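You operate a simulated robot arm through the tools that you are given. There is no shell and no other tool. Be economical: measure what you need, move in short steps, check, and stop when the job is done.

You run a simulated two-armed robot. Do the job below in one go: nothing can be reset, and whatever is moved stays where it is left.

TASK
Fetch the ring from the gap between the frame rows and set it on the gap beside the green stand. Stack the tub marked "fines" from the cells shelf on top of the tub marked "clay". Put the marker labelled "J4" from the weights shelf on top of the carton there and the marker labelled "T2" on the shelf of the side table. The order is free.

It is judged by the outcome, as a careful person would: the job done as asked, and still so three seconds after it is handed in. It fails if anything else is knocked over, pushed out of place, dropped, spilled or broken.

THE ROBOT
Two 7-joint arms with two-finger parallel grippers on one trunk, on a base that drives. Base frame: it is fixed to the floor where the robot stands at the start and does not move with it; the origin is under the middle of the robot, x ahead of it, y to its left, z up. Units: m, degrees, N and s.
The left shoulder is at the start at [0.06, 0.189, 1.228], the right one opposite. Places, roughly: carton [0.75, 1, 0.5]; gap beside the green stand (15x29 cm) [1.02, -0.22, 0.9]; marker [0.75, 1.25, 0.5]; shelf of the side table [-1.7, -2.8, 0.3]; tub [1, 1, 0.5]. Payload 3.43 kg a hand.
Tool frame (each hand has its own): the origin (TCP) lies between the finger pads and is the grasp point; the fingertips stand 0.03 m ahead of it; z points along the fingers, y is the line along which they close. Largest opening 0.094 m; finger width 0.028, thickness 0.01; the body of the gripper, 0.05 by 0.096 m, starts 0.055 m behind the TCP.
Orientation is that of the tool frame in the base frame, as [roll, pitch, yaw] about the fixed x, y, z axes, in that order (R = Rz(yaw) Ry(pitch) Rx(roll)). With the fingers straight down and closing along the base's y, the tool's x points along the base's -x, its y along +y and its z along -z.

THE INTERFACE
- The arms move only by the tool drive_tool. It takes "left_motion", "right_motion" or both (then of equal length, played together; a hand with none holds still); each is a list of rows, each an object (a shift or turn left out is 0, a gripper value left out holds the last) with "delta_rot": the turn, a rotation vector about the base's x, y, z in degrees, a list of three; "delta_pos": the shift along the base's x, y, z in cm, a list of three; "claw": the opening, from 0 (shut) to 1 (fully open). In form: [{"delta_rot": [wx, wy, wz], "delta_pos": [dx, dy, dz], "claw": claw}, ...]. A call has 1 to 10 rows; each row shifts and turns the commanded pose from where the row before left it. A row lasts 0.2 s, in which the tool goes at most 0.05 m and 8.6 degrees; a call with a longer step from one row to the next is refused whole, and so is a gripper value outside its range. Where a pose cannot be reached the arm comes as near as it can. A force on the tool above 40 N (or 10 N above the force at the start of the call, whichever is more), or a blocked arm, ends the call early, and 0.2 s more pass. The fingers move at their own pace (about 0.153 m/s each) and stop on an object; they squeeze with about 44 N. The grip force told is the motor's: it shows also when the fingers shut on nothing. Time passes only in rows, and 0.2 s behind the last, so rows that do not move let the fingers close. It gives the time, the measured TCP pose, the force on the tool (base axes), the opening and the grip force at its end, in the units of the frame above (readings bear some noise), with the torque about the TCP (base axes, N m) and any sound that the robot's microphone picked up, and new pictures: "pictures" is both (left out), scene, wrist or none (wrist: the cameras of the hands that moved).
- Cameras (640 x 400 px; columns grow to the right, rows downward): "scene" is now at [0.0121, -0.0093, 1.7717]; the picture's right is [-0.13, -0.99, 0.00], its down [-0.81, 0.10, -0.58] and it looks along [0.58, -0.07, -0.81] (base axes); focal length 270 px, centre (320, 200). "left" rides on the left gripper at [0.076, -0.014, -0.103] in its tool frame; the picture's right is [0.18, 0.98, 0.00], its down [-0.75, 0.14, -0.64] and it looks along [-0.63, 0.12, 0.77] (tool axes); focal length 243 px, centre (320, 200). "right" rides on the right gripper at [0.076, 0.014, -0.102] in its tool frame; the picture's right is [-0.18, 0.98, 0.00], its down [-0.75, -0.14, -0.64] and it looks along [-0.63, -0.12, 0.77] (tool axes); focal length 243 px, centre (320, 200). There is no depth. A picture from a camera that has moved, and an enlarged one, comes with that camera's place and axes in the base frame and with its lens.
- raise_lower(by): slides the trunk up (or, below 0, down) by that many m; the arms and the scene camera ride with it, the base frame stays. It gives what a move gives, with no picture.
- roll_base(legs): drives the robot by 1 to 6 legs, each [ahead, left, turn to the left] in m, m and degrees, along the robot's own axes; the way and the turn of a leg run together, so that a leg with both is an arc; at most 1.5 m and 180 degrees a leg. The arms and the cameras ride along, it lands a little off, and it stops where it bumps. It gives what a move gives, and a new picture of the scene camera.
- aim_head(pan, tilt): turns the head with the scene camera to pan (to the left, within 86 degrees either way) and tilt (down, from -29 to 69), counted from straight ahead of the robot. It gives what a move gives, and a new picture of the scene camera.
- close_up(camera, box): a new picture of the part [left, top, right, bottom] of that camera's present view, enlarged. No time passes.
- job_done(): hands the job in; it is judged then, once.

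Go step by step. Nothing tells you exact positions but the pictures and the camera data: compare them with the known pose of the tool, close in by small moves and look again before you grip or let go. The budget is 165 turns and 260 pictures, counting those below and the enlarged ones. Unless the task says otherwise, let go and move clear before handing in, and close with one line.

The tools are called after "Call:" as a command line: name --argument value ..., lists and objects as JSON in quotes. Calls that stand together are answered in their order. drive_tool: Moves the arms, as the interface text tells. Its arguments: {"type":"object","properties":{"left_motion":{"type":"array"},"right_motion":{"type":"array"},"pictures":{"type":"string","enum":["both","scene","wrist","none"]}},"required":[]} The other tools are called the same way: raise_lower (by) slides the trunk up or down; roll_base (legs) drives the base; aim_head (pan, tilt) turns the head that bears the scene camera; close_up (camera, box) takes an enlarged picture of a part of a camera's view; job_done () hands the job in.

At the start:

```text
clock: 0.0
left_ee_pos: [0.404, 0.0858, 1.1804]
left_orientation: [-180.0, 0.0, 180.0]
left_contact_force: [0.0, -0.1, -0.7]
left_wrist_torque: [-0.01, 0.01, -0.01]
left_finger_gap: 0.0941
left_grasp_force: 0.0
right_ee_pos: [0.3071, -0.1657, 1.1204]
right_orientation: [180.0, 0.0, -180.0]
right_contact_force: [-0.6, -0.2, 0.6]
right_wrist_torque: [0.0, 0.0, -0.01]
right_finger_gap: 0.0938
right_grasp_force: 0.0
trunk travel left (down, up): [-0.9, 0.09]
robot x, y, heading: [0.0, -0.0005, 0.2]
head pan, tilt: [-7.2, 54.4]
```

scene: 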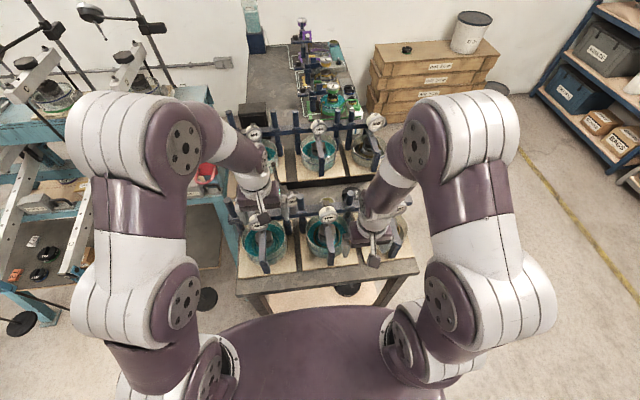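
right: 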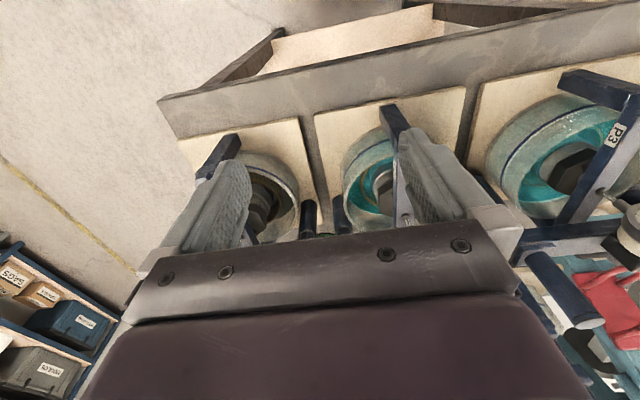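
left: 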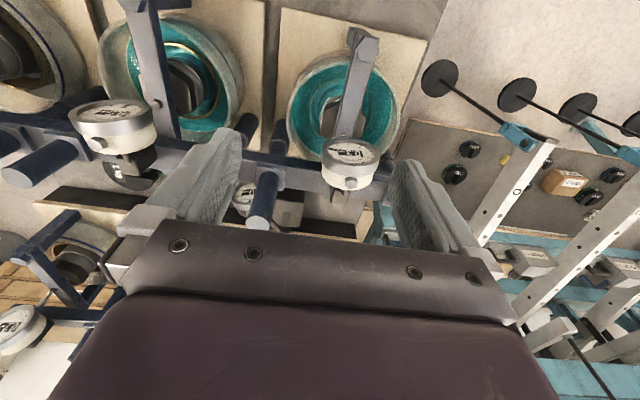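

I see a table with two rows of frames ahead, a blue rack to the left and shelves to the right. I start by looking around.

Call:
close_up --camera "scene" --box '[220, 0, 440, 280]'

Call:
aim_head --pan 45 --tilt 35

```text
1.43 times, centred on (330, 140) of scene
camera zoom: at [0.0121, -0.0093, 1.7717], right [-0.13, -0.99, 0.0], down [-0.81, 0.1, -0.58], along [0.58, -0.07, -0.81], focal length 385 px, centre (306, 286)
```

zoom: 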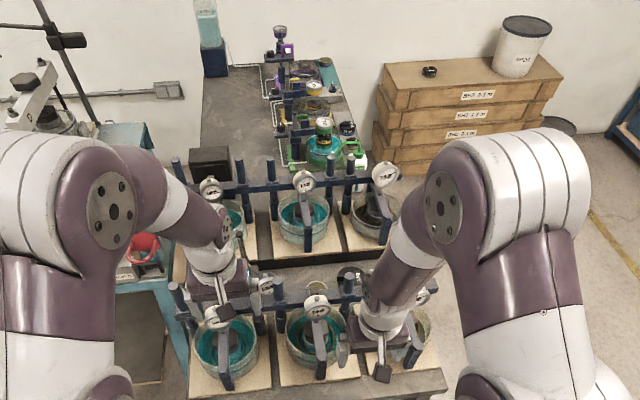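

```text
clock: 1.2
left_ee_pos: [0.4039, 0.085, 1.1808]
left_orientation: [180.0, 0.0, -180.0]
left_contact_force: [0.8, -0.1, -0.5]
left_wrist_torque: [0.0, 0.02, 0.0]
left_finger_gap: 0.094
left_grasp_force: 0.1
right_ee_pos: [0.3075, -0.1659, 1.1207]
right_orientation: [-179.9, 0.0, 180.0]
right_contact_force: [0.1, 0.0, -0.1]
right_wrist_torque: [0.01, -0.01, 0.0]
right_finger_gap: 0.0938
right_grasp_force: 0.0
trunk travel left (down, up): [-0.9, 0.09]
robot x, y, heading: [0.0044, -0.0015, -0.1]
head pan, tilt: [45.0, 35.0]
camera scene: at [0.0023, 0.0621, 1.7991], right [0.71, -0.71, 0.0], down [-0.41, -0.41, -0.82], along [0.58, 0.58, -0.57], focal length 270 px, centre (320, 200)
```

scene: 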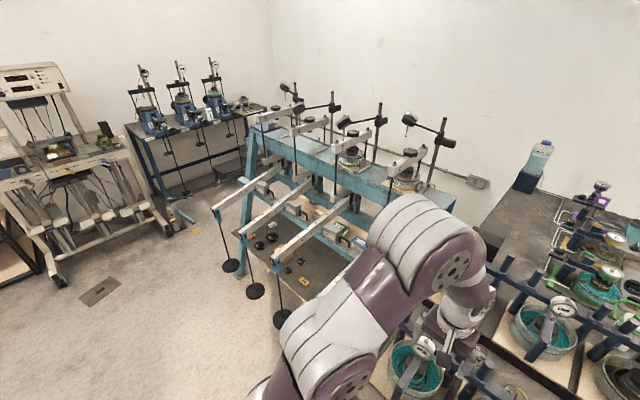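

The weights shelf is under the blue rack. I zoom in there and also look right and behind.

Call:
close_up --camera "scene" --box '[230, 180, 390, 300]'

Call:
aim_head --pan -45 --tilt 30

Call:
aim_head --pan -86 --tilt 20

Call:
aim_head --pan 86 --tilt 20

```text
3.33 times, centred on (310, 240) of scene
camera zoom: at [0.0023, 0.0621, 1.7991], right [0.71, -0.71, 0.0], down [-0.41, -0.41, -0.82], along [0.58, 0.58, -0.57], focal length 898 px, centre (353, 67)
```

zoom: 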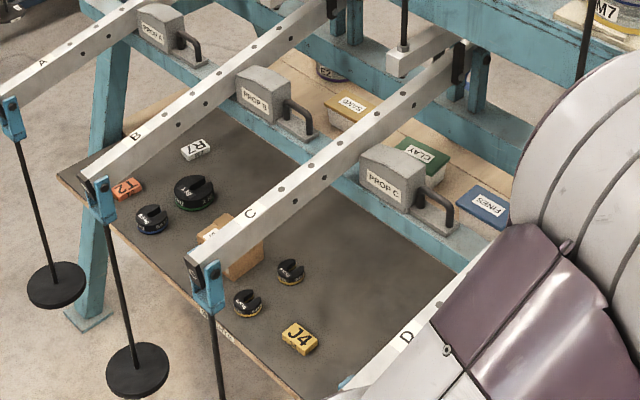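

```text
clock: 2.9
left_ee_pos: [0.4046, 0.0843, 1.181]
left_orientation: [179.9, 0.0, 180.0]
left_contact_force: [-0.3, -0.1, 0.0]
left_wrist_torque: [-0.02, 0.01, -0.01]
left_finger_gap: 0.0942
left_grasp_force: 0.1
right_ee_pos: [0.3083, -0.1659, 1.1192]
right_orientation: [179.9, 0.1, 180.0]
right_contact_force: [0.2, -0.1, -0.2]
right_wrist_torque: [-0.01, -0.03, -0.02]
right_finger_gap: 0.0941
right_grasp_force: 0.0
trunk travel left (down, up): [-0.9, 0.09]
robot x, y, heading: [-0.0003, 0.0018, 0.0]
head pan, tilt: [-45.0, 30.0]
camera scene: at [0.0039, -0.064, 1.807], right [-0.71, -0.71, 0.0], down [-0.35, 0.35, -0.87], along [0.61, -0.61, -0.5], focal length 270 px, centre (320, 200)
```

scene: 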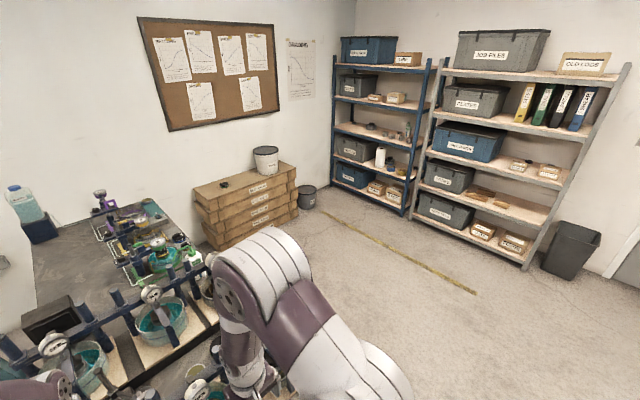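

```text
clock: 3.9
left_ee_pos: [0.4039, 0.0851, 1.1802]
left_orientation: [-179.9, -0.1, 179.9]
left_contact_force: [0.8, 0.0, -0.4]
left_wrist_torque: [0.0, -0.05, 0.02]
left_finger_gap: 0.0939
left_grasp_force: 0.0
right_ee_pos: [0.3066, -0.166, 1.1203]
right_orientation: [-180.0, 0.0, -180.0]
right_contact_force: [-0.2, -0.4, 0.4]
right_wrist_torque: [0.0, -0.01, -0.01]
right_finger_gap: 0.0943
right_grasp_force: 0.1
trunk travel left (down, up): [-0.9, 0.09]
robot x, y, heading: [0.0004, 0.0006, -0.1]
head pan, tilt: [-85.9, 20.0]
camera scene: at [-0.0534, -0.093, 1.823], right [-1.0, -0.07, 0.0], down [-0.02, 0.34, -0.94], along [0.07, -0.94, -0.34], focal length 270 px, centre (320, 200)
```

scene: 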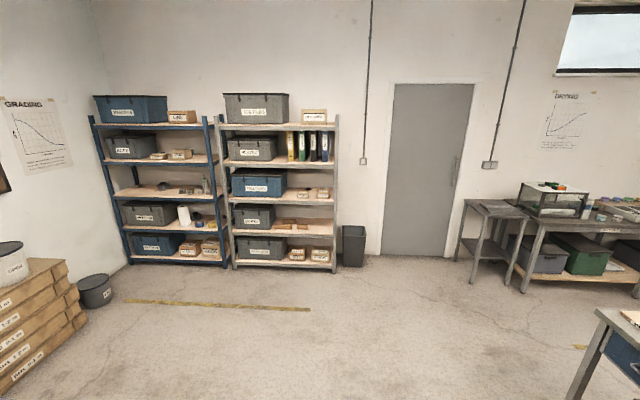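

```text
clock: 6.5
left_ee_pos: [0.4041, 0.0854, 1.1809]
left_orientation: [-179.9, 0.0, 180.0]
left_contact_force: [1.0, 0.2, -0.2]
left_wrist_torque: [0.03, 0.01, -0.01]
left_finger_gap: 0.0941
left_grasp_force: 0.1
right_ee_pos: [0.3079, -0.1654, 1.1202]
right_orientation: [-180.0, 0.0, -179.9]
right_contact_force: [-1.2, -0.1, -0.7]
right_wrist_torque: [0.02, 0.03, 0.02]
right_finger_gap: 0.0939
right_grasp_force: 0.0
trunk travel left (down, up): [-0.9, 0.09]
robot x, y, heading: [-0.0022, -0.0013, -0.1]
head pan, tilt: [85.9, 20.0]
camera scene: at [-0.0534, 0.0928, 1.823], right [1.0, -0.07, 0.0], down [-0.02, -0.34, -0.94], along [0.07, 0.94, -0.34], focal length 270 px, centre (320, 200)
```

scene: 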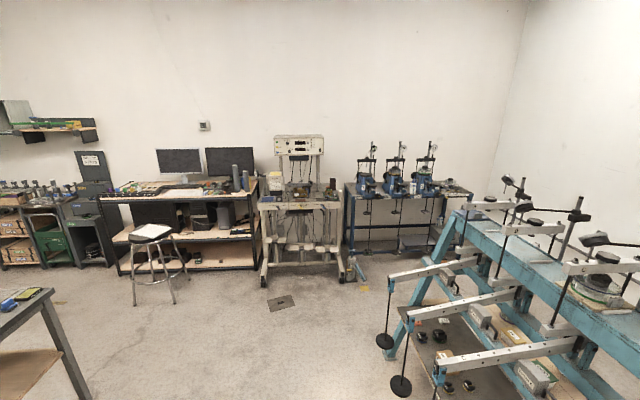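

The side table with shelf stands left of the door; J4, T2, carton and tubs are in the blue rack. Now I look for the ring between the frame rows.

Call:
aim_head --pan 0 --tilt 50

Call:
close_up --camera "scene" --box '[210, 80, 430, 240]'

Call:
close_up --camera "left" --box '[0, 60, 440, 320]'

Call:
close_up --camera "scene" --box '[210, 0, 400, 120]'

```text
clock: 8.1
left_ee_pos: [0.4043, 0.0856, 1.1801]
left_orientation: [180.0, 0.1, -180.0]
left_contact_force: [0.3, -0.3, 0.5]
left_wrist_torque: [0.01, 0.02, 0.0]
left_finger_gap: 0.0942
left_grasp_force: 0.1
right_ee_pos: [0.3071, -0.1654, 1.12]
right_orientation: [-179.9, 0.0, 180.0]
right_contact_force: [0.2, 0.0, -0.1]
right_wrist_torque: [0.02, 0.0, -0.02]
right_finger_gap: 0.094
right_grasp_force: 0.0
trunk travel left (down, up): [-0.9, 0.09]
robot x, y, heading: [0.0025, -0.0009, -0.1]
head pan, tilt: [0.0, 50.0]
camera scene: at [0.017, -0.0001, 1.7775], right [0.0, -1.0, 0.0], down [-0.77, 0.0, -0.64], along [0.64, 0.0, -0.77], focal length 270 px, centre (320, 200)
```

scene: 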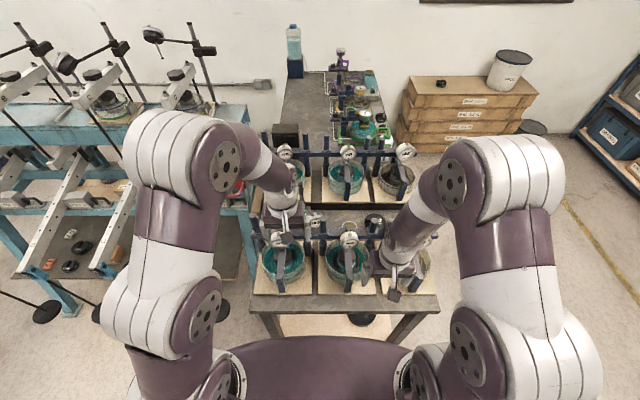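

```text
2.50 times, centred on (320, 160) of scene
camera zoom: at [0.017, -0.0001, 1.7775], right [0.0, -1.0, 0.0], down [-0.77, 0.0, -0.64], along [0.64, 0.0, -0.77], focal length 674 px, centre (320, 300)
```

zoom: 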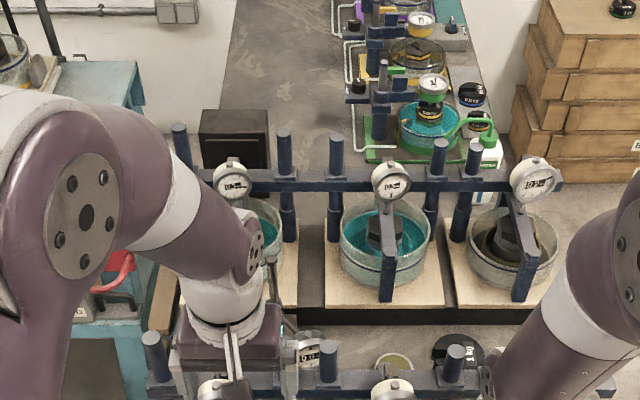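

```text
1.45 times, centred on (220, 190) of left
camera zoom: at [0.3286, 0.071, 1.283], right [-0.18, 0.98, 0.0], down [0.75, 0.14, 0.64], along [0.63, 0.12, -0.77], focal length 353 px, centre (466, 214)
```

zoom: 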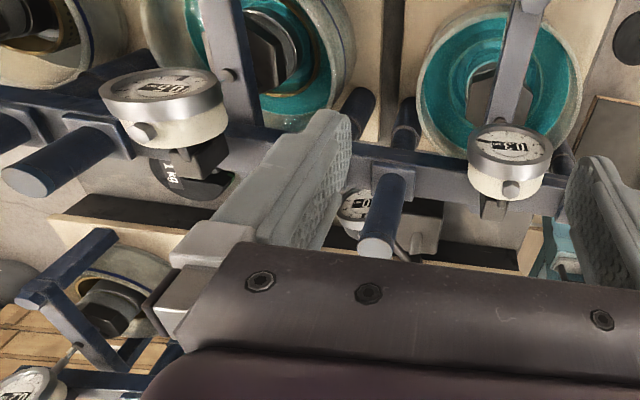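

```text
3.33 times, centred on (305, 60) of scene
camera zoom: at [0.017, -0.0001, 1.7775], right [0.0, -1.0, 0.0], down [-0.77, 0.0, -0.64], along [0.64, 0.0, -0.77], focal length 898 px, centre (370, 667)
```

zoom: 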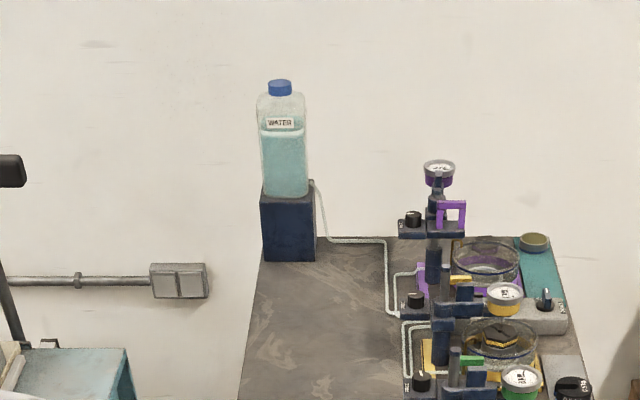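

Between the rows I see a small round ring near [0.60,-0.11] with a black weight beside it. I lift the right hand and move it ahead for a wrist view.

Call:
drive_tool --right_motion '[{"delta_pos": [0, 0, 4]}, {"delta_pos": [2, 0, 4]}, {"delta_pos": [4, 0, 2]}, {"delta_pos": [4, 0, 0]}]'

```text
clock: 9.1
left_ee_pos: [0.4046, 0.0847, 1.1804]
left_orientation: [180.0, -0.1, -179.9]
left_contact_force: [0.6, -1.2, -0.6]
left_wrist_torque: [0.01, 0.0, -0.01]
left_finger_gap: 0.0937
left_grasp_force: 0.2
right_ee_pos: [0.4114, -0.1682, 1.2199]
right_orientation: [-180.0, -0.1, -180.0]
right_contact_force: [0.1, 0.0, 0.0]
right_wrist_torque: [0.02, 0.03, -0.03]
right_finger_gap: 0.094
right_grasp_force: 0.1
trunk travel left (down, up): [-0.9, 0.09]
robot x, y, heading: [0.0013, -0.0011, -0.1]
head pan, tilt: [0.0, 50.0]
camera scene: at [0.0196, -0.0003, 1.7774], right [0.0, -1.0, 0.0], down [-0.77, 0.0, -0.64], along [0.64, 0.0, -0.77], focal length 270 px, centre (320, 200)
camera right: at [0.3335, -0.1529, 1.3217], right [0.18, 0.98, 0.0], down [0.75, -0.14, 0.64], along [0.63, -0.12, -0.77], focal length 243 px, centre (320, 200)
```

scene: 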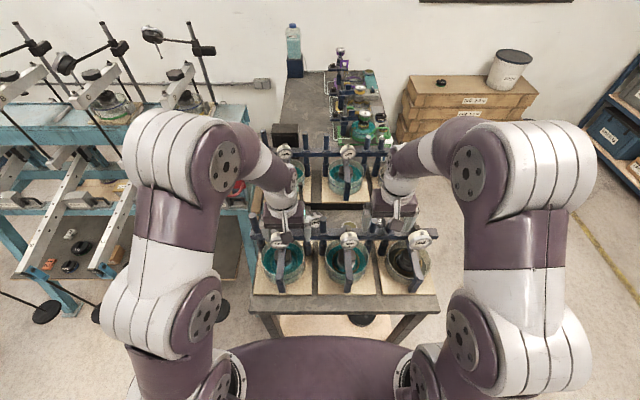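
right: 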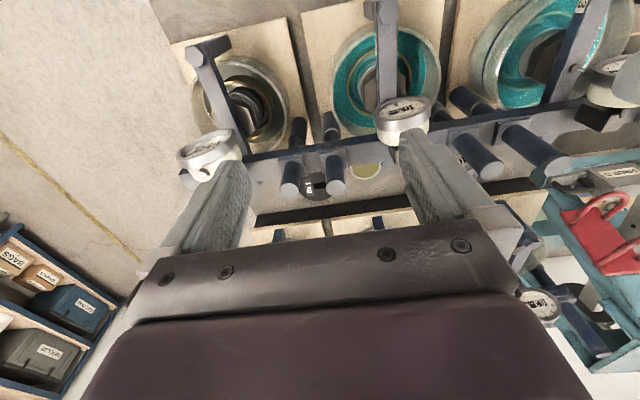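

The olive ring sits at about [0.60,-0.11,0.93], next to a 1 kg weight. I zoom in to judge clearance.

Call:
close_up --camera "right" --box '[230, 90, 510, 260]'

Call:
close_up --camera "scene" --box '[240, 60, 440, 280]'

```text
2.29 times, centred on (370, 175) of right
camera zoom: at [0.3335, -0.1529, 1.3217], right [0.18, 0.98, 0.0], down [0.75, -0.14, 0.64], along [0.63, -0.12, -0.77], focal length 555 px, centre (206, 257)
```

zoom: 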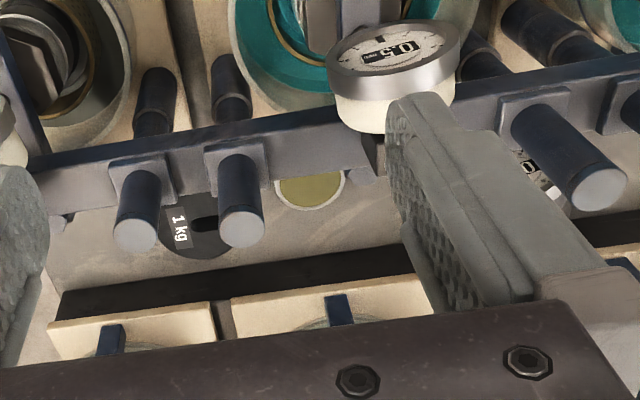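

```text
1.82 times, centred on (340, 170) of scene
camera zoom: at [0.0196, -0.0003, 1.7774], right [0.0, -1.0, 0.0], down [-0.77, 0.0, -0.64], along [0.64, 0.0, -0.77], focal length 490 px, centre (284, 254)
```

zoom: 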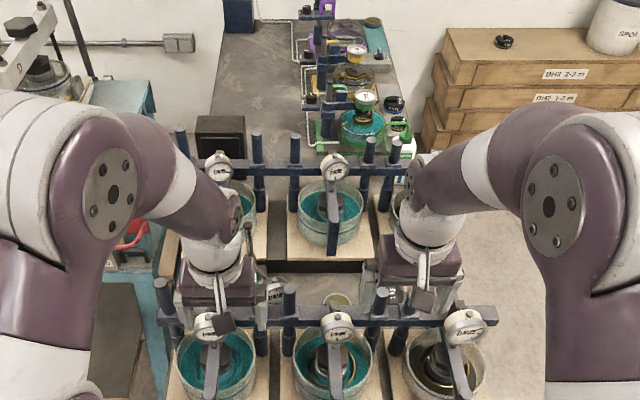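

The ring is ~6 cm wide; crossbar posts reach z≈1.085 at x≈0.51. I turn the right hand 90° so it closes along x with its camera clear of the crossbar, and bring it over the gap.

Call:
drive_tool --right_motion '[{"delta_rot": [0, 0, -8.5], "delta_pos": [1, 0, 1]}, {"delta_rot": [0, 0, -8.5], "delta_pos": [2, 0, 0]}, {"delta_rot": [0, 0, -8.5], "delta_pos": [2, 0, 0]}, {"delta_rot": [0, 0, -8.5], "delta_pos": [2, 1, 0]}, {"delta_rot": [0, 0, -8.5], "delta_pos": [2, 1, 0]}, {"delta_rot": [0, 0, -8.5], "delta_pos": [2, 1, 0]}, {"delta_rot": [0, 0, -8.5], "delta_pos": [2, 1, 0]}, {"delta_rot": [0, 0, -8.5], "delta_pos": [2, 1, 0]}, {"delta_rot": [0, 0, -8.5], "delta_pos": [2, 0.8, 0]}, {"delta_rot": [0, 0, -8.5], "delta_pos": [2, 0, 0]}]'

```text
clock: 11.3
left_ee_pos: [0.4053, 0.0843, 1.182]
left_orientation: [180.0, 0.0, 180.0]
left_contact_force: [-1.1, -0.4, 0.2]
left_wrist_torque: [0.02, -0.01, -0.01]
left_finger_gap: 0.0941
left_grasp_force: 0.1
right_ee_pos: [0.5528, -0.1145, 1.1895]
right_orientation: [-180.0, 0.1, 94.8]
right_contact_force: [-0.2, -0.3, 0.5]
right_wrist_torque: [0.0, 0.01, 0.04]
right_finger_gap: 0.0939
right_grasp_force: 0.0
right hand out of reach, approached as far as the arm can: row 7, 8, 9, 10
trunk travel left (down, up): [-0.9, 0.09]
robot x, y, heading: [-0.0016, 0.0005, -0.2]
head pan, tilt: [0.0, 50.0]
camera scene: at [0.0178, -0.0004, 1.7774], right [0.0, -1.0, 0.0], down [-0.77, 0.0, -0.64], along [0.64, 0.0, -0.77], focal length 270 px, centre (320, 200)
camera right: at [0.5602, -0.0376, 1.2907], right [0.99, -0.1, 0.0], down [-0.08, -0.76, 0.64], along [-0.07, -0.64, -0.77], focal length 243 px, centre (320, 200)
```

scene: 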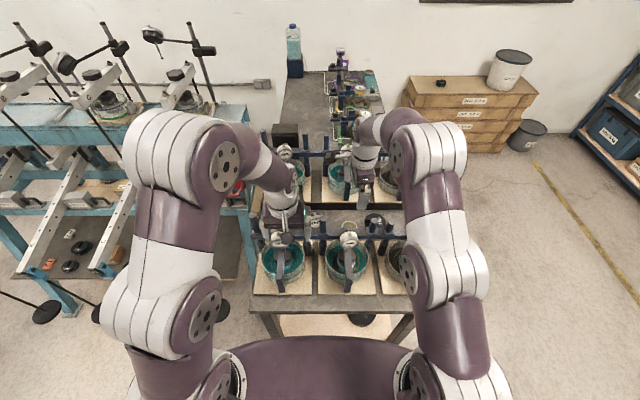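
right: 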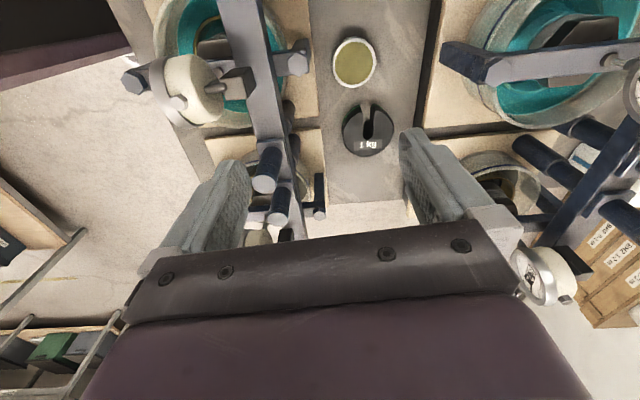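

Ring rim is at about [0.599,-0.109,0.93]. The reach limit needs a lower trunk, so I first tuck the left hand up and back.

Call:
drive_tool --left_motion '[{"delta_pos": [0, 0, 5]}, {"delta_pos": [0, 0, 5]}, {"delta_pos": [-3, 1, 4]}, {"delta_pos": [-4, 1, 3]}, {"delta_pos": [-4, 1, 3]}, {"delta_pos": [-4, 1, 2]}]' --pictures "scene"

Call:
raise_lower --by -0.06

```text
refused: row 3 steps farther than a row can; nothing moved
```

```text
clock: 12.3
left_ee_pos: [0.4039, 0.0859, 1.1218]
left_orientation: [-179.9, 0.1, 180.0]
left_contact_force: [1.0, -0.1, -1.0]
left_wrist_torque: [0.01, -0.01, 0.0]
left_finger_gap: 0.0939
left_grasp_force: 0.1
right_ee_pos: [0.5522, -0.1146, 1.1299]
right_orientation: [179.9, -0.1, 94.9]
right_contact_force: [0.3, 0.7, -0.5]
right_wrist_torque: [-0.02, 0.03, -0.01]
right_finger_gap: 0.094
right_grasp_force: 0.0
trunk travel left (down, up): [-0.84, 0.15]
robot x, y, heading: [-0.0015, 0.0012, -0.1]
head pan, tilt: [0.0, 50.0]
```

The left motion was refused for length, but the trunk went down cleanly. I redo the left tuck and bring the right hand forward.

Call:
drive_tool --left_motion '[{"delta_pos": [0, 0, 4.8]}, {"delta_pos": [0, 0, 4.8]}, {"delta_pos": [-2, 1, 4]}, {"delta_pos": [-3, 1, 3.5]}, {"delta_pos": [-3, 1, 3.5]}, {"delta_pos": [-3, 1, 3]}]' --right_motion '[{"delta_pos": [1.5, 0, 1]}, {"delta_pos": [1.5, 0, 0]}, {"delta_pos": [1, 0.3, -1], "delta_rot": [0, 0, -4.5]}, {"delta_pos": [0.7, 0.3, 0]}, {}, {}]'

```text
clock: 13.7
left_ee_pos: [0.2864, 0.1277, 1.2577]
left_orientation: [-179.9, 0.1, 180.0]
left_contact_force: [-0.1, 0.0, 0.3]
left_wrist_torque: [-0.02, -0.01, -0.03]
left_finger_gap: 0.0941
left_grasp_force: 0.0
left hand out of reach, approached as far as the arm can: row 3, 4, 5, 6
right_ee_pos: [0.5657, -0.1109, 1.1081]
right_orientation: [179.9, 0.0, 90.5]
right_contact_force: [0.2, 0.1, -0.2]
right_wrist_torque: [0.01, 0.0, 0.02]
right_finger_gap: 0.0943
right_grasp_force: 0.1
right hand out of reach, approached as far as the arm can: row 1, 2, 3, 4
trunk travel left (down, up): [-0.84, 0.15]
robot x, y, heading: [0.0013, -0.0015, 0.1]
head pan, tilt: [0.0, 50.0]
camera scene: at [0.0158, 0.0006, 1.7174], right [0.0, -1.0, 0.0], down [-0.77, 0.0, -0.64], along [0.64, 0.0, -0.77], focal length 270 px, centre (320, 200)
camera right: at [0.5789, -0.0346, 1.2098], right [0.98, -0.18, 0.0], down [-0.14, -0.75, 0.64], along [-0.11, -0.63, -0.77], focal length 243 px, centre (320, 200)
camera left: at [0.2102, 0.1129, 1.3595], right [-0.18, 0.98, 0.0], down [0.75, 0.14, 0.64], along [0.63, 0.12, -0.77], focal length 243 px, centre (320, 200)
```

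scene: 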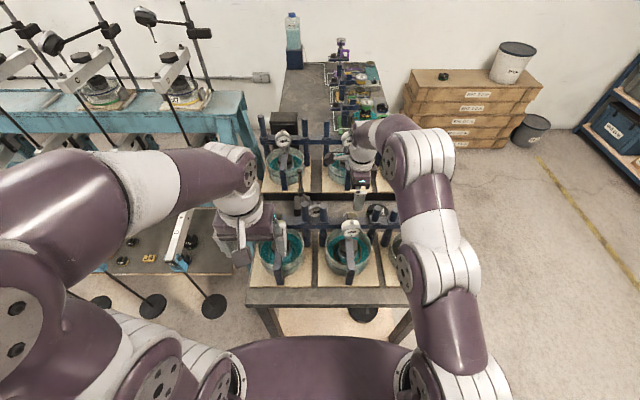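
right: 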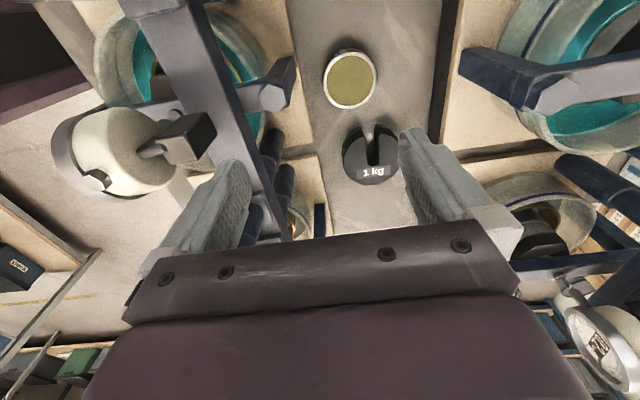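
left: 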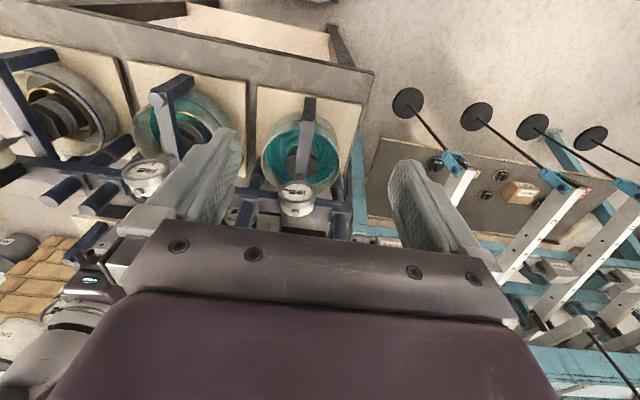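

Reach improves when the shoulder is level with the wrist, so I raise the trunk and then lower the hand towards the ring.

Call:
raise_lower --by 0.13

Call:
drive_tool --right_motion '[{"delta_pos": [0, 0, -4]}, {"delta_pos": [0, 0, -4]}, {"delta_pos": [0, 0, -3]}, {"delta_pos": [0, 0, 0]}, {"delta_pos": [0, 0, 0]}]' --left_motion '[{"delta_pos": [-3, 0, 0]}, {"delta_pos": [-3, 0, 0]}, {"delta_pos": [0, 0, 0]}, {"delta_pos": [0, 0, 0]}, {"delta_pos": [0, 0, 0]}]'

```text
clock: 15.3
left_ee_pos: [0.287, 0.1261, 1.3868]
left_orientation: [180.0, -0.1, -180.0]
left_contact_force: [-0.2, -0.4, -0.1]
left_wrist_torque: [0.0, -0.02, 0.01]
left_finger_gap: 0.094
left_grasp_force: 0.1
right_ee_pos: [0.5677, -0.1118, 1.2382]
right_orientation: [180.0, 0.0, 90.5]
right_contact_force: [0.0, 0.3, 0.0]
right_wrist_torque: [0.0, -0.03, -0.05]
right_finger_gap: 0.0939
right_grasp_force: 0.1
trunk travel left (down, up): [-0.97, 0.02]
robot x, y, heading: [0.0057, -0.0012, 0.1]
head pan, tilt: [0.0, 50.0]
```

```text
clock: 16.5
left_ee_pos: [0.2355, 0.1282, 1.3846]
left_orientation: [-179.9, 0.3, 180.0]
left_contact_force: [-0.2, -0.1, -0.4]
left_wrist_torque: [0.04, -0.01, -0.04]
left_finger_gap: 0.094
left_grasp_force: 0.0
left hand out of reach, approached as far as the arm can: row 2
right_ee_pos: [0.5651, -0.1109, 1.1284]
right_orientation: [-179.9, 0.0, 90.5]
right_contact_force: [-0.7, -0.1, 0.7]
right_wrist_torque: [0.01, -0.02, 0.0]
right_finger_gap: 0.0941
right_grasp_force: 0.1
trunk travel left (down, up): [-0.97, 0.02]
robot x, y, heading: [-0.0005, 0.0015, -0.0]
head pan, tilt: [0.0, 50.0]
camera scene: at [0.0157, 0.0003, 1.8475], right [0.0, -1.0, 0.0], down [-0.77, 0.0, -0.64], along [0.64, 0.0, -0.77], focal length 270 px, centre (320, 200)
camera right: at [0.578, -0.0347, 1.231], right [0.98, -0.18, 0.0], down [-0.14, -0.75, 0.64], along [-0.11, -0.63, -0.77], focal length 243 px, centre (320, 200)
camera left: at [0.1605, 0.113, 1.4852], right [-0.18, 0.98, 0.0], down [0.75, 0.14, 0.64], along [0.63, 0.12, -0.77], focal length 243 px, centre (320, 200)
```

scene: 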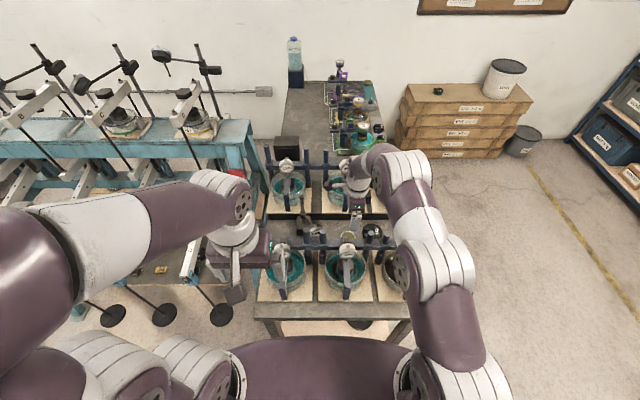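
right: 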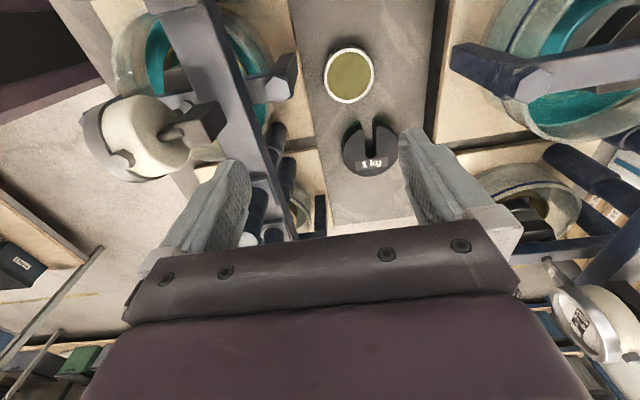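
left: 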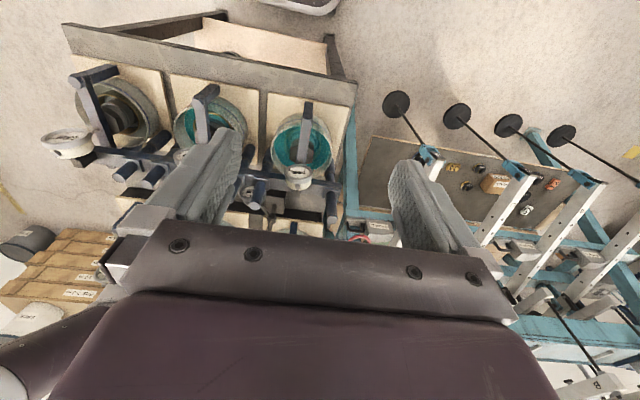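

The ring is confirmed at [0.599,-0.108]. I move above it.

Call:
drive_tool --right_motion '[{"delta_pos": [1.7, 0, 0]}, {"delta_pos": [1.7, 0.3, 0]}, {}]' --pictures "wrist"

```text
clock: 17.3
left_ee_pos: [0.2372, 0.1265, 1.3832]
left_orientation: [-180.0, 0.1, 180.0]
left_contact_force: [-0.1, 0.0, 0.1]
left_wrist_torque: [0.01, 0.01, -0.01]
left_finger_gap: 0.0938
left_grasp_force: 0.0
right_ee_pos: [0.6011, -0.1077, 1.1297]
right_orientation: [-180.0, 0.1, 90.5]
right_contact_force: [-0.4, -0.4, -0.6]
right_wrist_torque: [0.0, 0.0, 0.03]
right_finger_gap: 0.0939
right_grasp_force: 0.0
trunk travel left (down, up): [-0.97, 0.02]
robot x, y, heading: [-0.0008, 0.0001, -0.1]
head pan, tilt: [0.0, 50.0]
camera right: at [0.6135, -0.0321, 1.2304], right [0.98, -0.18, 0.0], down [-0.13, -0.75, 0.64], along [-0.11, -0.63, -0.77], focal length 243 px, centre (320, 200)
```

right: 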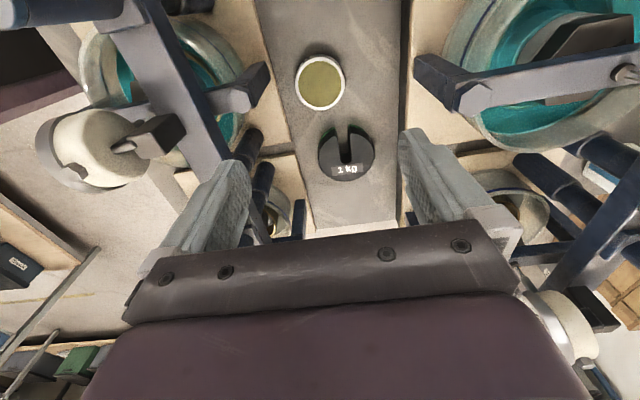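

Aligned at [0.601,-0.108]. I narrow the opening and descend partway.

Call:
drive_tool --right_motion '[{"delta_pos": [0, 0, -4], "claw": 0.82}, {"delta_pos": [0, 0, -4]}, {"delta_pos": [0, 0, -4]}, {"delta_pos": [0, 0, -1.5]}, {}]'

```text
clock: 18.5
left_ee_pos: [0.2374, 0.1264, 1.3835]
left_orientation: [180.0, 0.0, -179.9]
left_contact_force: [-1.1, 0.1, 0.7]
left_wrist_torque: [0.0, -0.06, -0.02]
left_finger_gap: 0.0938
left_grasp_force: 0.2
right_ee_pos: [0.5984, -0.1099, 0.9933]
right_orientation: [180.0, 0.0, 90.5]
right_contact_force: [0.1, 0.8, -0.5]
right_wrist_torque: [-0.01, 0.0, 0.02]
right_finger_gap: 0.0771
right_grasp_force: 0.1
trunk travel left (down, up): [-0.97, 0.02]
robot x, y, heading: [-0.0021, -0.0022, 0.0]
head pan, tilt: [0.0, 50.0]
camera scene: at [0.0169, 0.0, 1.8474], right [0.0, -1.0, 0.0], down [-0.77, 0.0, -0.64], along [0.64, 0.0, -0.77], focal length 270 px, centre (320, 200)
camera right: at [0.6125, -0.0328, 1.0948], right [0.98, -0.18, 0.0], down [-0.13, -0.75, 0.64], along [-0.11, -0.63, -0.77], focal length 243 px, centre (320, 200)
```

scene: 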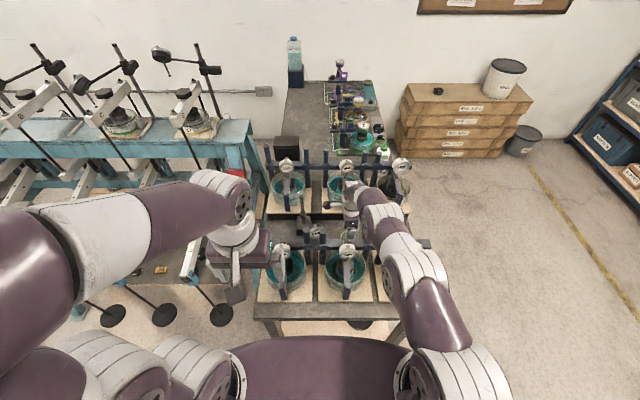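
right: 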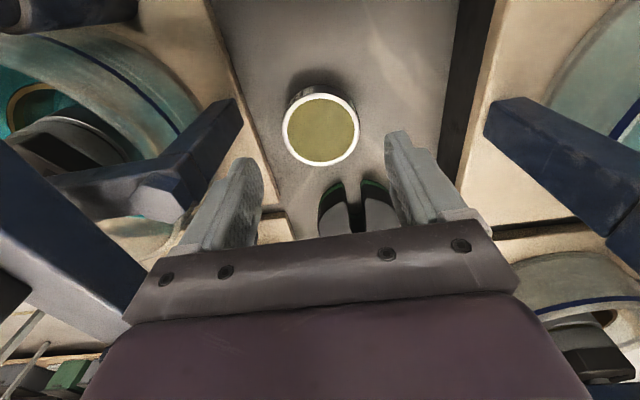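

The ring looks centred; a bar end lies close on the near side, so I narrow a little more, shift 2 mm and descend slowly.

Call:
drive_tool --right_motion '[{"delta_pos": [0.3, 0.2, 0], "claw": 0.75}, {"delta_pos": [0, 0, -1.5]}, {"delta_pos": [0, 0, -1.5]}, {"delta_pos": [0, 0, -1]}, {}]' --pictures "wrist"

```text
clock: 19.7
left_ee_pos: [0.2372, 0.1266, 1.3838]
left_orientation: [180.0, 0.1, 180.0]
left_contact_force: [-0.8, 0.4, 0.6]
left_wrist_torque: [0.01, -0.01, 0.03]
left_finger_gap: 0.0939
left_grasp_force: 0.1
right_ee_pos: [0.5966, -0.1082, 0.955]
right_orientation: [179.9, 0.1, 90.5]
right_contact_force: [-0.9, -0.6, 0.7]
right_wrist_torque: [-0.01, -0.04, 0.04]
right_finger_gap: 0.0707
right_grasp_force: 0.0
right hand out of reach, approached as far as the arm can: row 3, 4
trunk travel left (down, up): [-0.97, 0.02]
robot x, y, heading: [-0.0021, 0.0007, 0.0]
head pan, tilt: [0.0, 50.0]
camera right: at [0.6091, -0.0315, 1.0566], right [0.98, -0.18, 0.0], down [-0.13, -0.75, 0.64], along [-0.11, -0.63, -0.77], focal length 243 px, centre (320, 200)
```

right: 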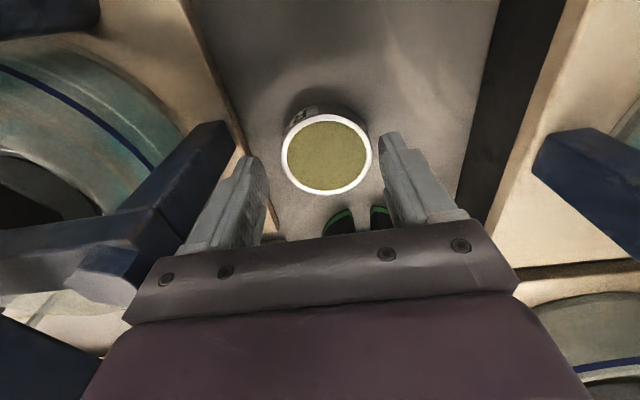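

Low reach is exhausted at this trunk height, so I raise the hand 4 cm and lower the trunk 5.5 cm.

Call:
drive_tool --right_motion '[{"delta_pos": [0, 0, 2]}, {"delta_pos": [0, 0, 2]}, {}]' --pictures "none"

Call:
raise_lower --by -0.05

Call:
drive_tool --right_motion '[{"delta_pos": [0.1, 0, 0]}, {}]' --pictures "wrist"

```text
clock: 20.5
left_ee_pos: [0.2372, 0.1266, 1.3826]
left_orientation: [-180.0, 0.0, -179.9]
left_contact_force: [0.3, 0.7, 0.0]
left_wrist_torque: [0.02, 0.0, -0.04]
left_finger_gap: 0.0938
left_grasp_force: 0.1
right_ee_pos: [0.5958, -0.1088, 0.9965]
right_orientation: [-179.9, 0.0, 90.6]
right_contact_force: [0.4, -0.1, 0.0]
right_wrist_torque: [0.01, 0.02, 0.04]
right_finger_gap: 0.0704
right_grasp_force: 0.1
trunk travel left (down, up): [-0.97, 0.02]
robot x, y, heading: [-0.0006, 0.0024, 0.0]
head pan, tilt: [0.0, 50.0]
```

```text
clock: 21.4
left_ee_pos: [0.2371, 0.1263, 1.3333]
left_orientation: [-180.0, 0.1, 180.0]
left_contact_force: [0.1, -1.2, 0.1]
left_wrist_torque: [0.02, 0.02, 0.01]
left_finger_gap: 0.094
left_grasp_force: 0.0
right_ee_pos: [0.5949, -0.1076, 0.9462]
right_orientation: [-180.0, 0.0, 90.6]
right_contact_force: [0.6, -0.2, 0.0]
right_wrist_torque: [0.02, 0.01, -0.03]
right_finger_gap: 0.0704
right_grasp_force: 0.0
trunk travel left (down, up): [-0.92, 0.07]
robot x, y, heading: [0.0021, 0.0002, 0.1]
head pan, tilt: [0.0, 50.0]
```

```text
clock: 22.0
left_ee_pos: [0.2368, 0.1266, 1.3332]
left_orientation: [-179.9, 0.2, 179.9]
left_contact_force: [0.5, -0.3, -0.8]
left_wrist_torque: [0.01, 0.0, 0.02]
left_finger_gap: 0.0941
left_grasp_force: 0.0
right_ee_pos: [0.5972, -0.1083, 0.9458]
right_orientation: [180.0, -0.1, 90.5]
right_contact_force: [0.2, 0.2, -1.1]
right_wrist_torque: [-0.02, 0.0, 0.02]
right_finger_gap: 0.0705
right_grasp_force: 0.0
trunk travel left (down, up): [-0.92, 0.07]
robot x, y, heading: [0.0008, -0.0019, 0.0]
head pan, tilt: [0.0, 50.0]
camera right: at [0.6101, -0.0317, 1.0474], right [0.98, -0.18, 0.0], down [-0.13, -0.75, 0.64], along [-0.11, -0.63, -0.77], focal length 243 px, centre (320, 200)
```

right: 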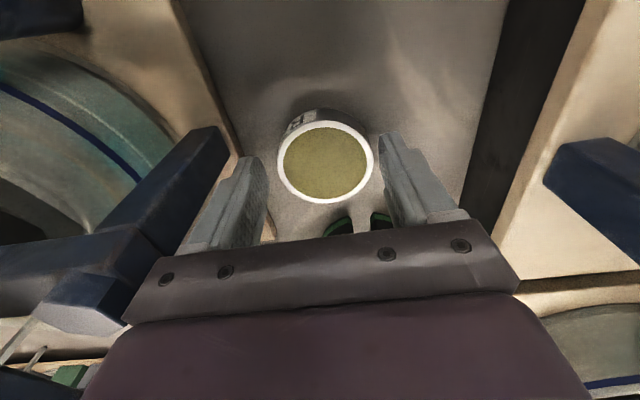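

The ring is centred between the fingertips. I lower 1 cm and close.

Call:
drive_tool --right_motion '[{"delta_pos": [0.2, 0, -0.6]}, {"delta_pos": [0, 0, -0.5]}, {"claw": 0.5}, {"claw": 0.4}, {}, {}]' --pictures "wrist"

```text
clock: 23.4
left_ee_pos: [0.2378, 0.1275, 1.3328]
left_orientation: [-180.0, 0.2, -179.9]
left_contact_force: [-0.8, 0.1, 0.3]
left_wrist_torque: [0.0, 0.0, 0.01]
left_finger_gap: 0.0939
left_grasp_force: 0.0
right_ee_pos: [0.5986, -0.1091, 0.9339]
right_orientation: [180.0, 0.0, 90.5]
right_contact_force: [0.0, 0.0, 0.3]
right_wrist_torque: [-0.01, -0.08, 0.01]
right_finger_gap: 0.0585
right_grasp_force: 44.0
trunk travel left (down, up): [-0.92, 0.07]
robot x, y, heading: [-0.0014, 0.0017, 0.3]
head pan, tilt: [0.0, 50.0]
camera right: at [0.6119, -0.0321, 1.0364], right [0.98, -0.18, 0.0], down [-0.13, -0.75, 0.64], along [-0.11, -0.63, -0.77], focal length 243 px, centre (320, 200)
```

right: 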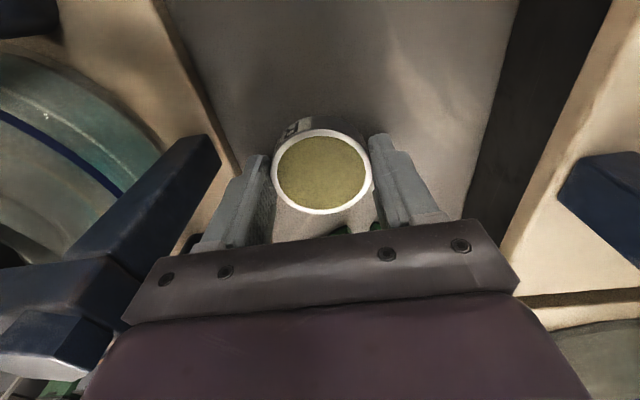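

Ring held (58.5 mm, 44 N). I lift it straight up, partly with the trunk.

Call:
raise_lower --by 0.065

Call:
drive_tool --right_motion '[{"delta_pos": [0, 0, 3]}, {"delta_pos": [0, 0, 4]}, {"delta_pos": [0, 0, 4]}, {"delta_pos": [0, 0, 3]}, {}]'

```text
clock: 24.5
left_ee_pos: [0.2385, 0.1272, 1.3984]
left_orientation: [-180.0, 0.0, 180.0]
left_contact_force: [0.0, -0.5, -0.4]
left_wrist_torque: [0.0, -0.01, 0.01]
left_finger_gap: 0.094
left_grasp_force: 0.0
right_ee_pos: [0.5995, -0.1089, 0.9991]
right_orientation: [180.0, 0.0, 90.5]
right_contact_force: [0.2, 0.2, -1.6]
right_wrist_torque: [-0.02, 0.04, 0.01]
right_finger_gap: 0.0592
right_grasp_force: 44.2
trunk travel left (down, up): [-0.985, 0.005]
robot x, y, heading: [0.0018, -0.0028, 0.1]
head pan, tilt: [0.0, 50.0]
```

```text
clock: 25.7
left_ee_pos: [0.2375, 0.1262, 1.3985]
left_orientation: [-180.0, 0.1, -180.0]
left_contact_force: [-0.5, -0.2, -0.3]
left_wrist_torque: [0.0, -0.01, 0.02]
left_finger_gap: 0.0939
left_grasp_force: 0.1
right_ee_pos: [0.5987, -0.111, 1.1392]
right_orientation: [-179.9, 0.1, 90.4]
right_contact_force: [0.1, -0.8, -2.4]
right_wrist_torque: [0.02, 0.02, -0.03]
right_finger_gap: 0.0587
right_grasp_force: 44.2
trunk travel left (down, up): [-0.985, 0.005]
robot x, y, heading: [-0.0012, 0.0013, 0.2]
head pan, tilt: [0.0, 50.0]
camera scene: at [0.0176, -0.0002, 1.8624], right [0.0, -1.0, 0.0], down [-0.77, 0.0, -0.64], along [0.64, 0.0, -0.77], focal length 270 px, centre (320, 200)
camera right: at [0.6117, -0.0337, 1.241], right [0.98, -0.18, 0.0], down [-0.13, -0.75, 0.64], along [-0.11, -0.63, -0.77], focal length 243 px, centre (320, 200)
```

scene: 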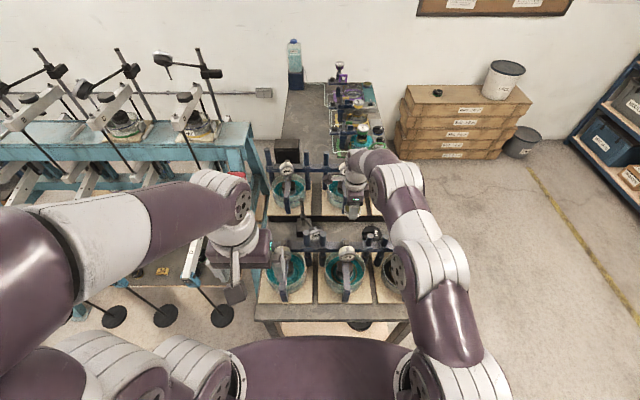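
right: 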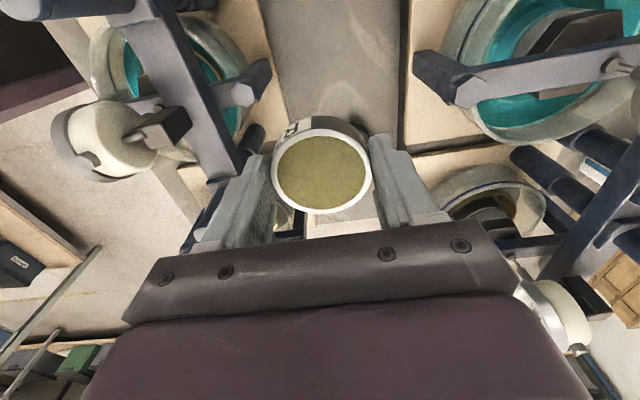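

Ring secure. I back the hand out up and towards the robot.

Call:
drive_tool --right_motion '[{"delta_pos": [-3, 0, 3]}, {"delta_pos": [-3, 0, 3]}, {"delta_pos": [-3, 0, 3]}, {"delta_pos": [-3, -1, 2], "delta_rot": [0, 0, 8.5]}, {"delta_pos": [-4, -1, 0], "delta_rot": [0, 0, 8.5]}, {"delta_pos": [-4, -1, 0], "delta_rot": [0, 0, 8.5]}, {"delta_pos": [-3, -1, 0], "delta_rot": [0, 0, 8.5]}, {"delta_pos": [-3, -1, 0], "delta_rot": [0, 0, 8.5]}, {"delta_pos": [-2, -1, 0], "delta_rot": [0, 0, 8.5]}, {"delta_rot": [0, 0, 8.5]}]' --pictures "scene"

```text
clock: 27.9
left_ee_pos: [0.2382, 0.1269, 1.3988]
left_orientation: [180.0, 0.1, -180.0]
left_contact_force: [1.0, -0.4, -0.2]
left_wrist_torque: [0.01, 0.0, 0.01]
left_finger_gap: 0.0938
left_grasp_force: 0.1
right_ee_pos: [0.319, -0.1685, 1.251]
right_orientation: [-180.0, 0.0, 150.1]
right_contact_force: [0.0, -0.5, -2.1]
right_wrist_torque: [0.02, -0.01, -0.03]
right_finger_gap: 0.0588
right_grasp_force: 43.9
trunk travel left (down, up): [-0.985, 0.005]
robot x, y, heading: [0.0026, -0.0015, -0.1]
head pan, tilt: [0.0, 50.0]
camera scene: at [0.0178, -0.0001, 1.8624], right [0.0, -1.0, 0.0], down [-0.77, 0.0, -0.64], along [0.64, 0.0, -0.77], focal length 270 px, centre (320, 200)
```

scene: 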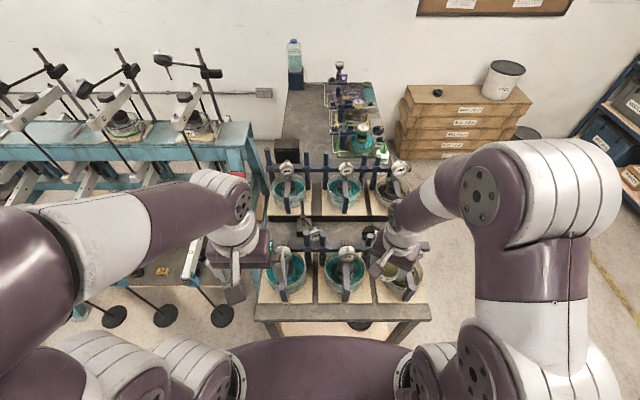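

I hold the ring over the near side. Next I drive back, right, forward past the table's right side and turn left to face the green stand.

Call:
roll_base --legs '[[-0.25, 0, 0], [0, -1.1, 0], [1.25, 0, 0], [0, 0, 90]]'

```text
clock: 44.5
left_ee_pos: [0.8706, -0.8086, 1.3978]
left_orientation: [-180.0, 0.1, -87.6]
left_contact_force: [0.3, 0.3, -0.7]
left_wrist_torque: [-0.02, -0.01, -0.01]
left_finger_gap: 0.094
left_grasp_force: 0.1
right_ee_pos: [1.1597, -0.7147, 1.2513]
right_orientation: [-180.0, 0.0, -117.7]
right_contact_force: [0.8, -0.5, -0.9]
right_wrist_torque: [0.02, 0.01, 0.02]
right_finger_gap: 0.0586
right_grasp_force: 43.8
trunk travel left (down, up): [-0.985, 0.005]
robot x, y, heading: [1.0054, -1.0419, 92.4]
head pan, tilt: [0.0, 50.0]
camera scene: at [1.006, -1.0238, 1.8624], right [1.0, 0.04, 0.0], down [0.03, -0.77, -0.64], along [-0.03, 0.64, -0.77], focal length 270 px, centre (320, 200)
```

scene: 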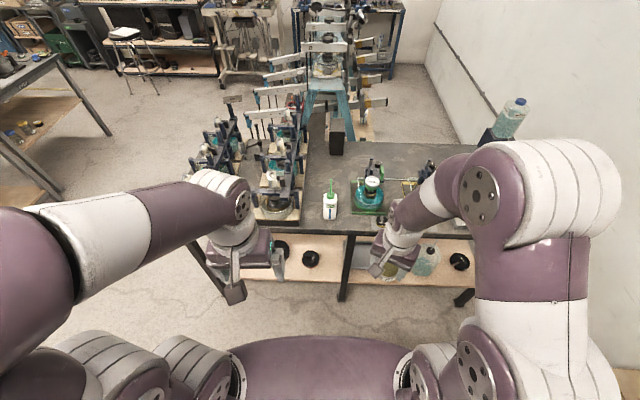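

I face the table from its right side; the green stand is ahead. I zoom in on the gap next to it.

Call:
close_up --camera "scene" --box '[260, 130, 480, 270]'

Call:
close_up --camera "right" --box '[0, 0, 640, 400]'

Call:
close_up --camera "left" --box '[0, 0, 640, 400]'

```text
2.86 times, centred on (370, 200) of scene
camera zoom: at [1.006, -1.0238, 1.8624], right [1.0, 0.04, 0.0], down [0.03, -0.77, -0.64], along [-0.03, 0.64, -0.77], focal length 770 px, centre (177, 200)
```

zoom: 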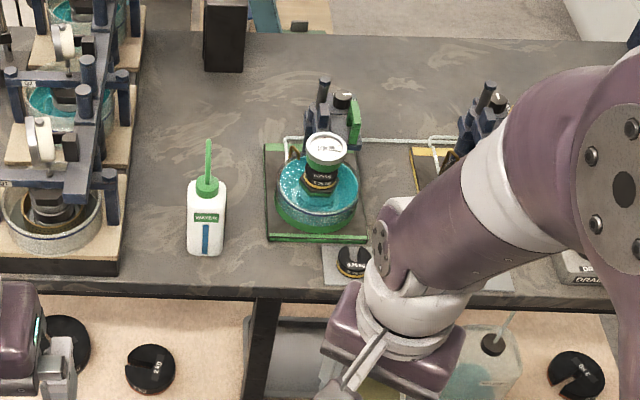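

```text
1.00 times, centred on (320, 200) of right (not enlarged: the box is as wide or as high as the picture)
camera zoom: at [1.112, -0.7757, 1.3523], right [-0.79, 0.62, 0.0], down [0.47, 0.6, 0.64], along [0.4, 0.5, -0.77], focal length 243 px, centre (320, 200)
```

zoom: 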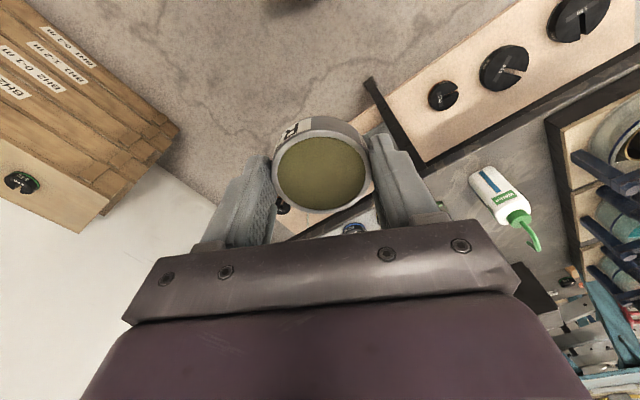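

```text
1.00 times, centred on (320, 200) of left (not enlarged: the box is as wide or as high as the picture)
camera zoom: at [0.8885, -0.8847, 1.5001], right [-0.97, -0.23, 0.0], down [-0.17, 0.75, 0.64], along [-0.14, 0.63, -0.77], focal length 243 px, centre (320, 200)
```

zoom: 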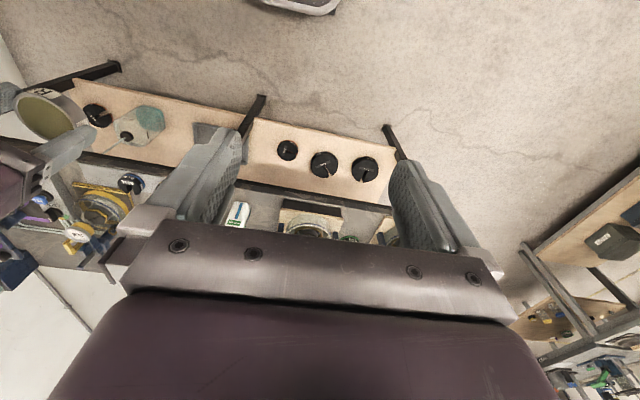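

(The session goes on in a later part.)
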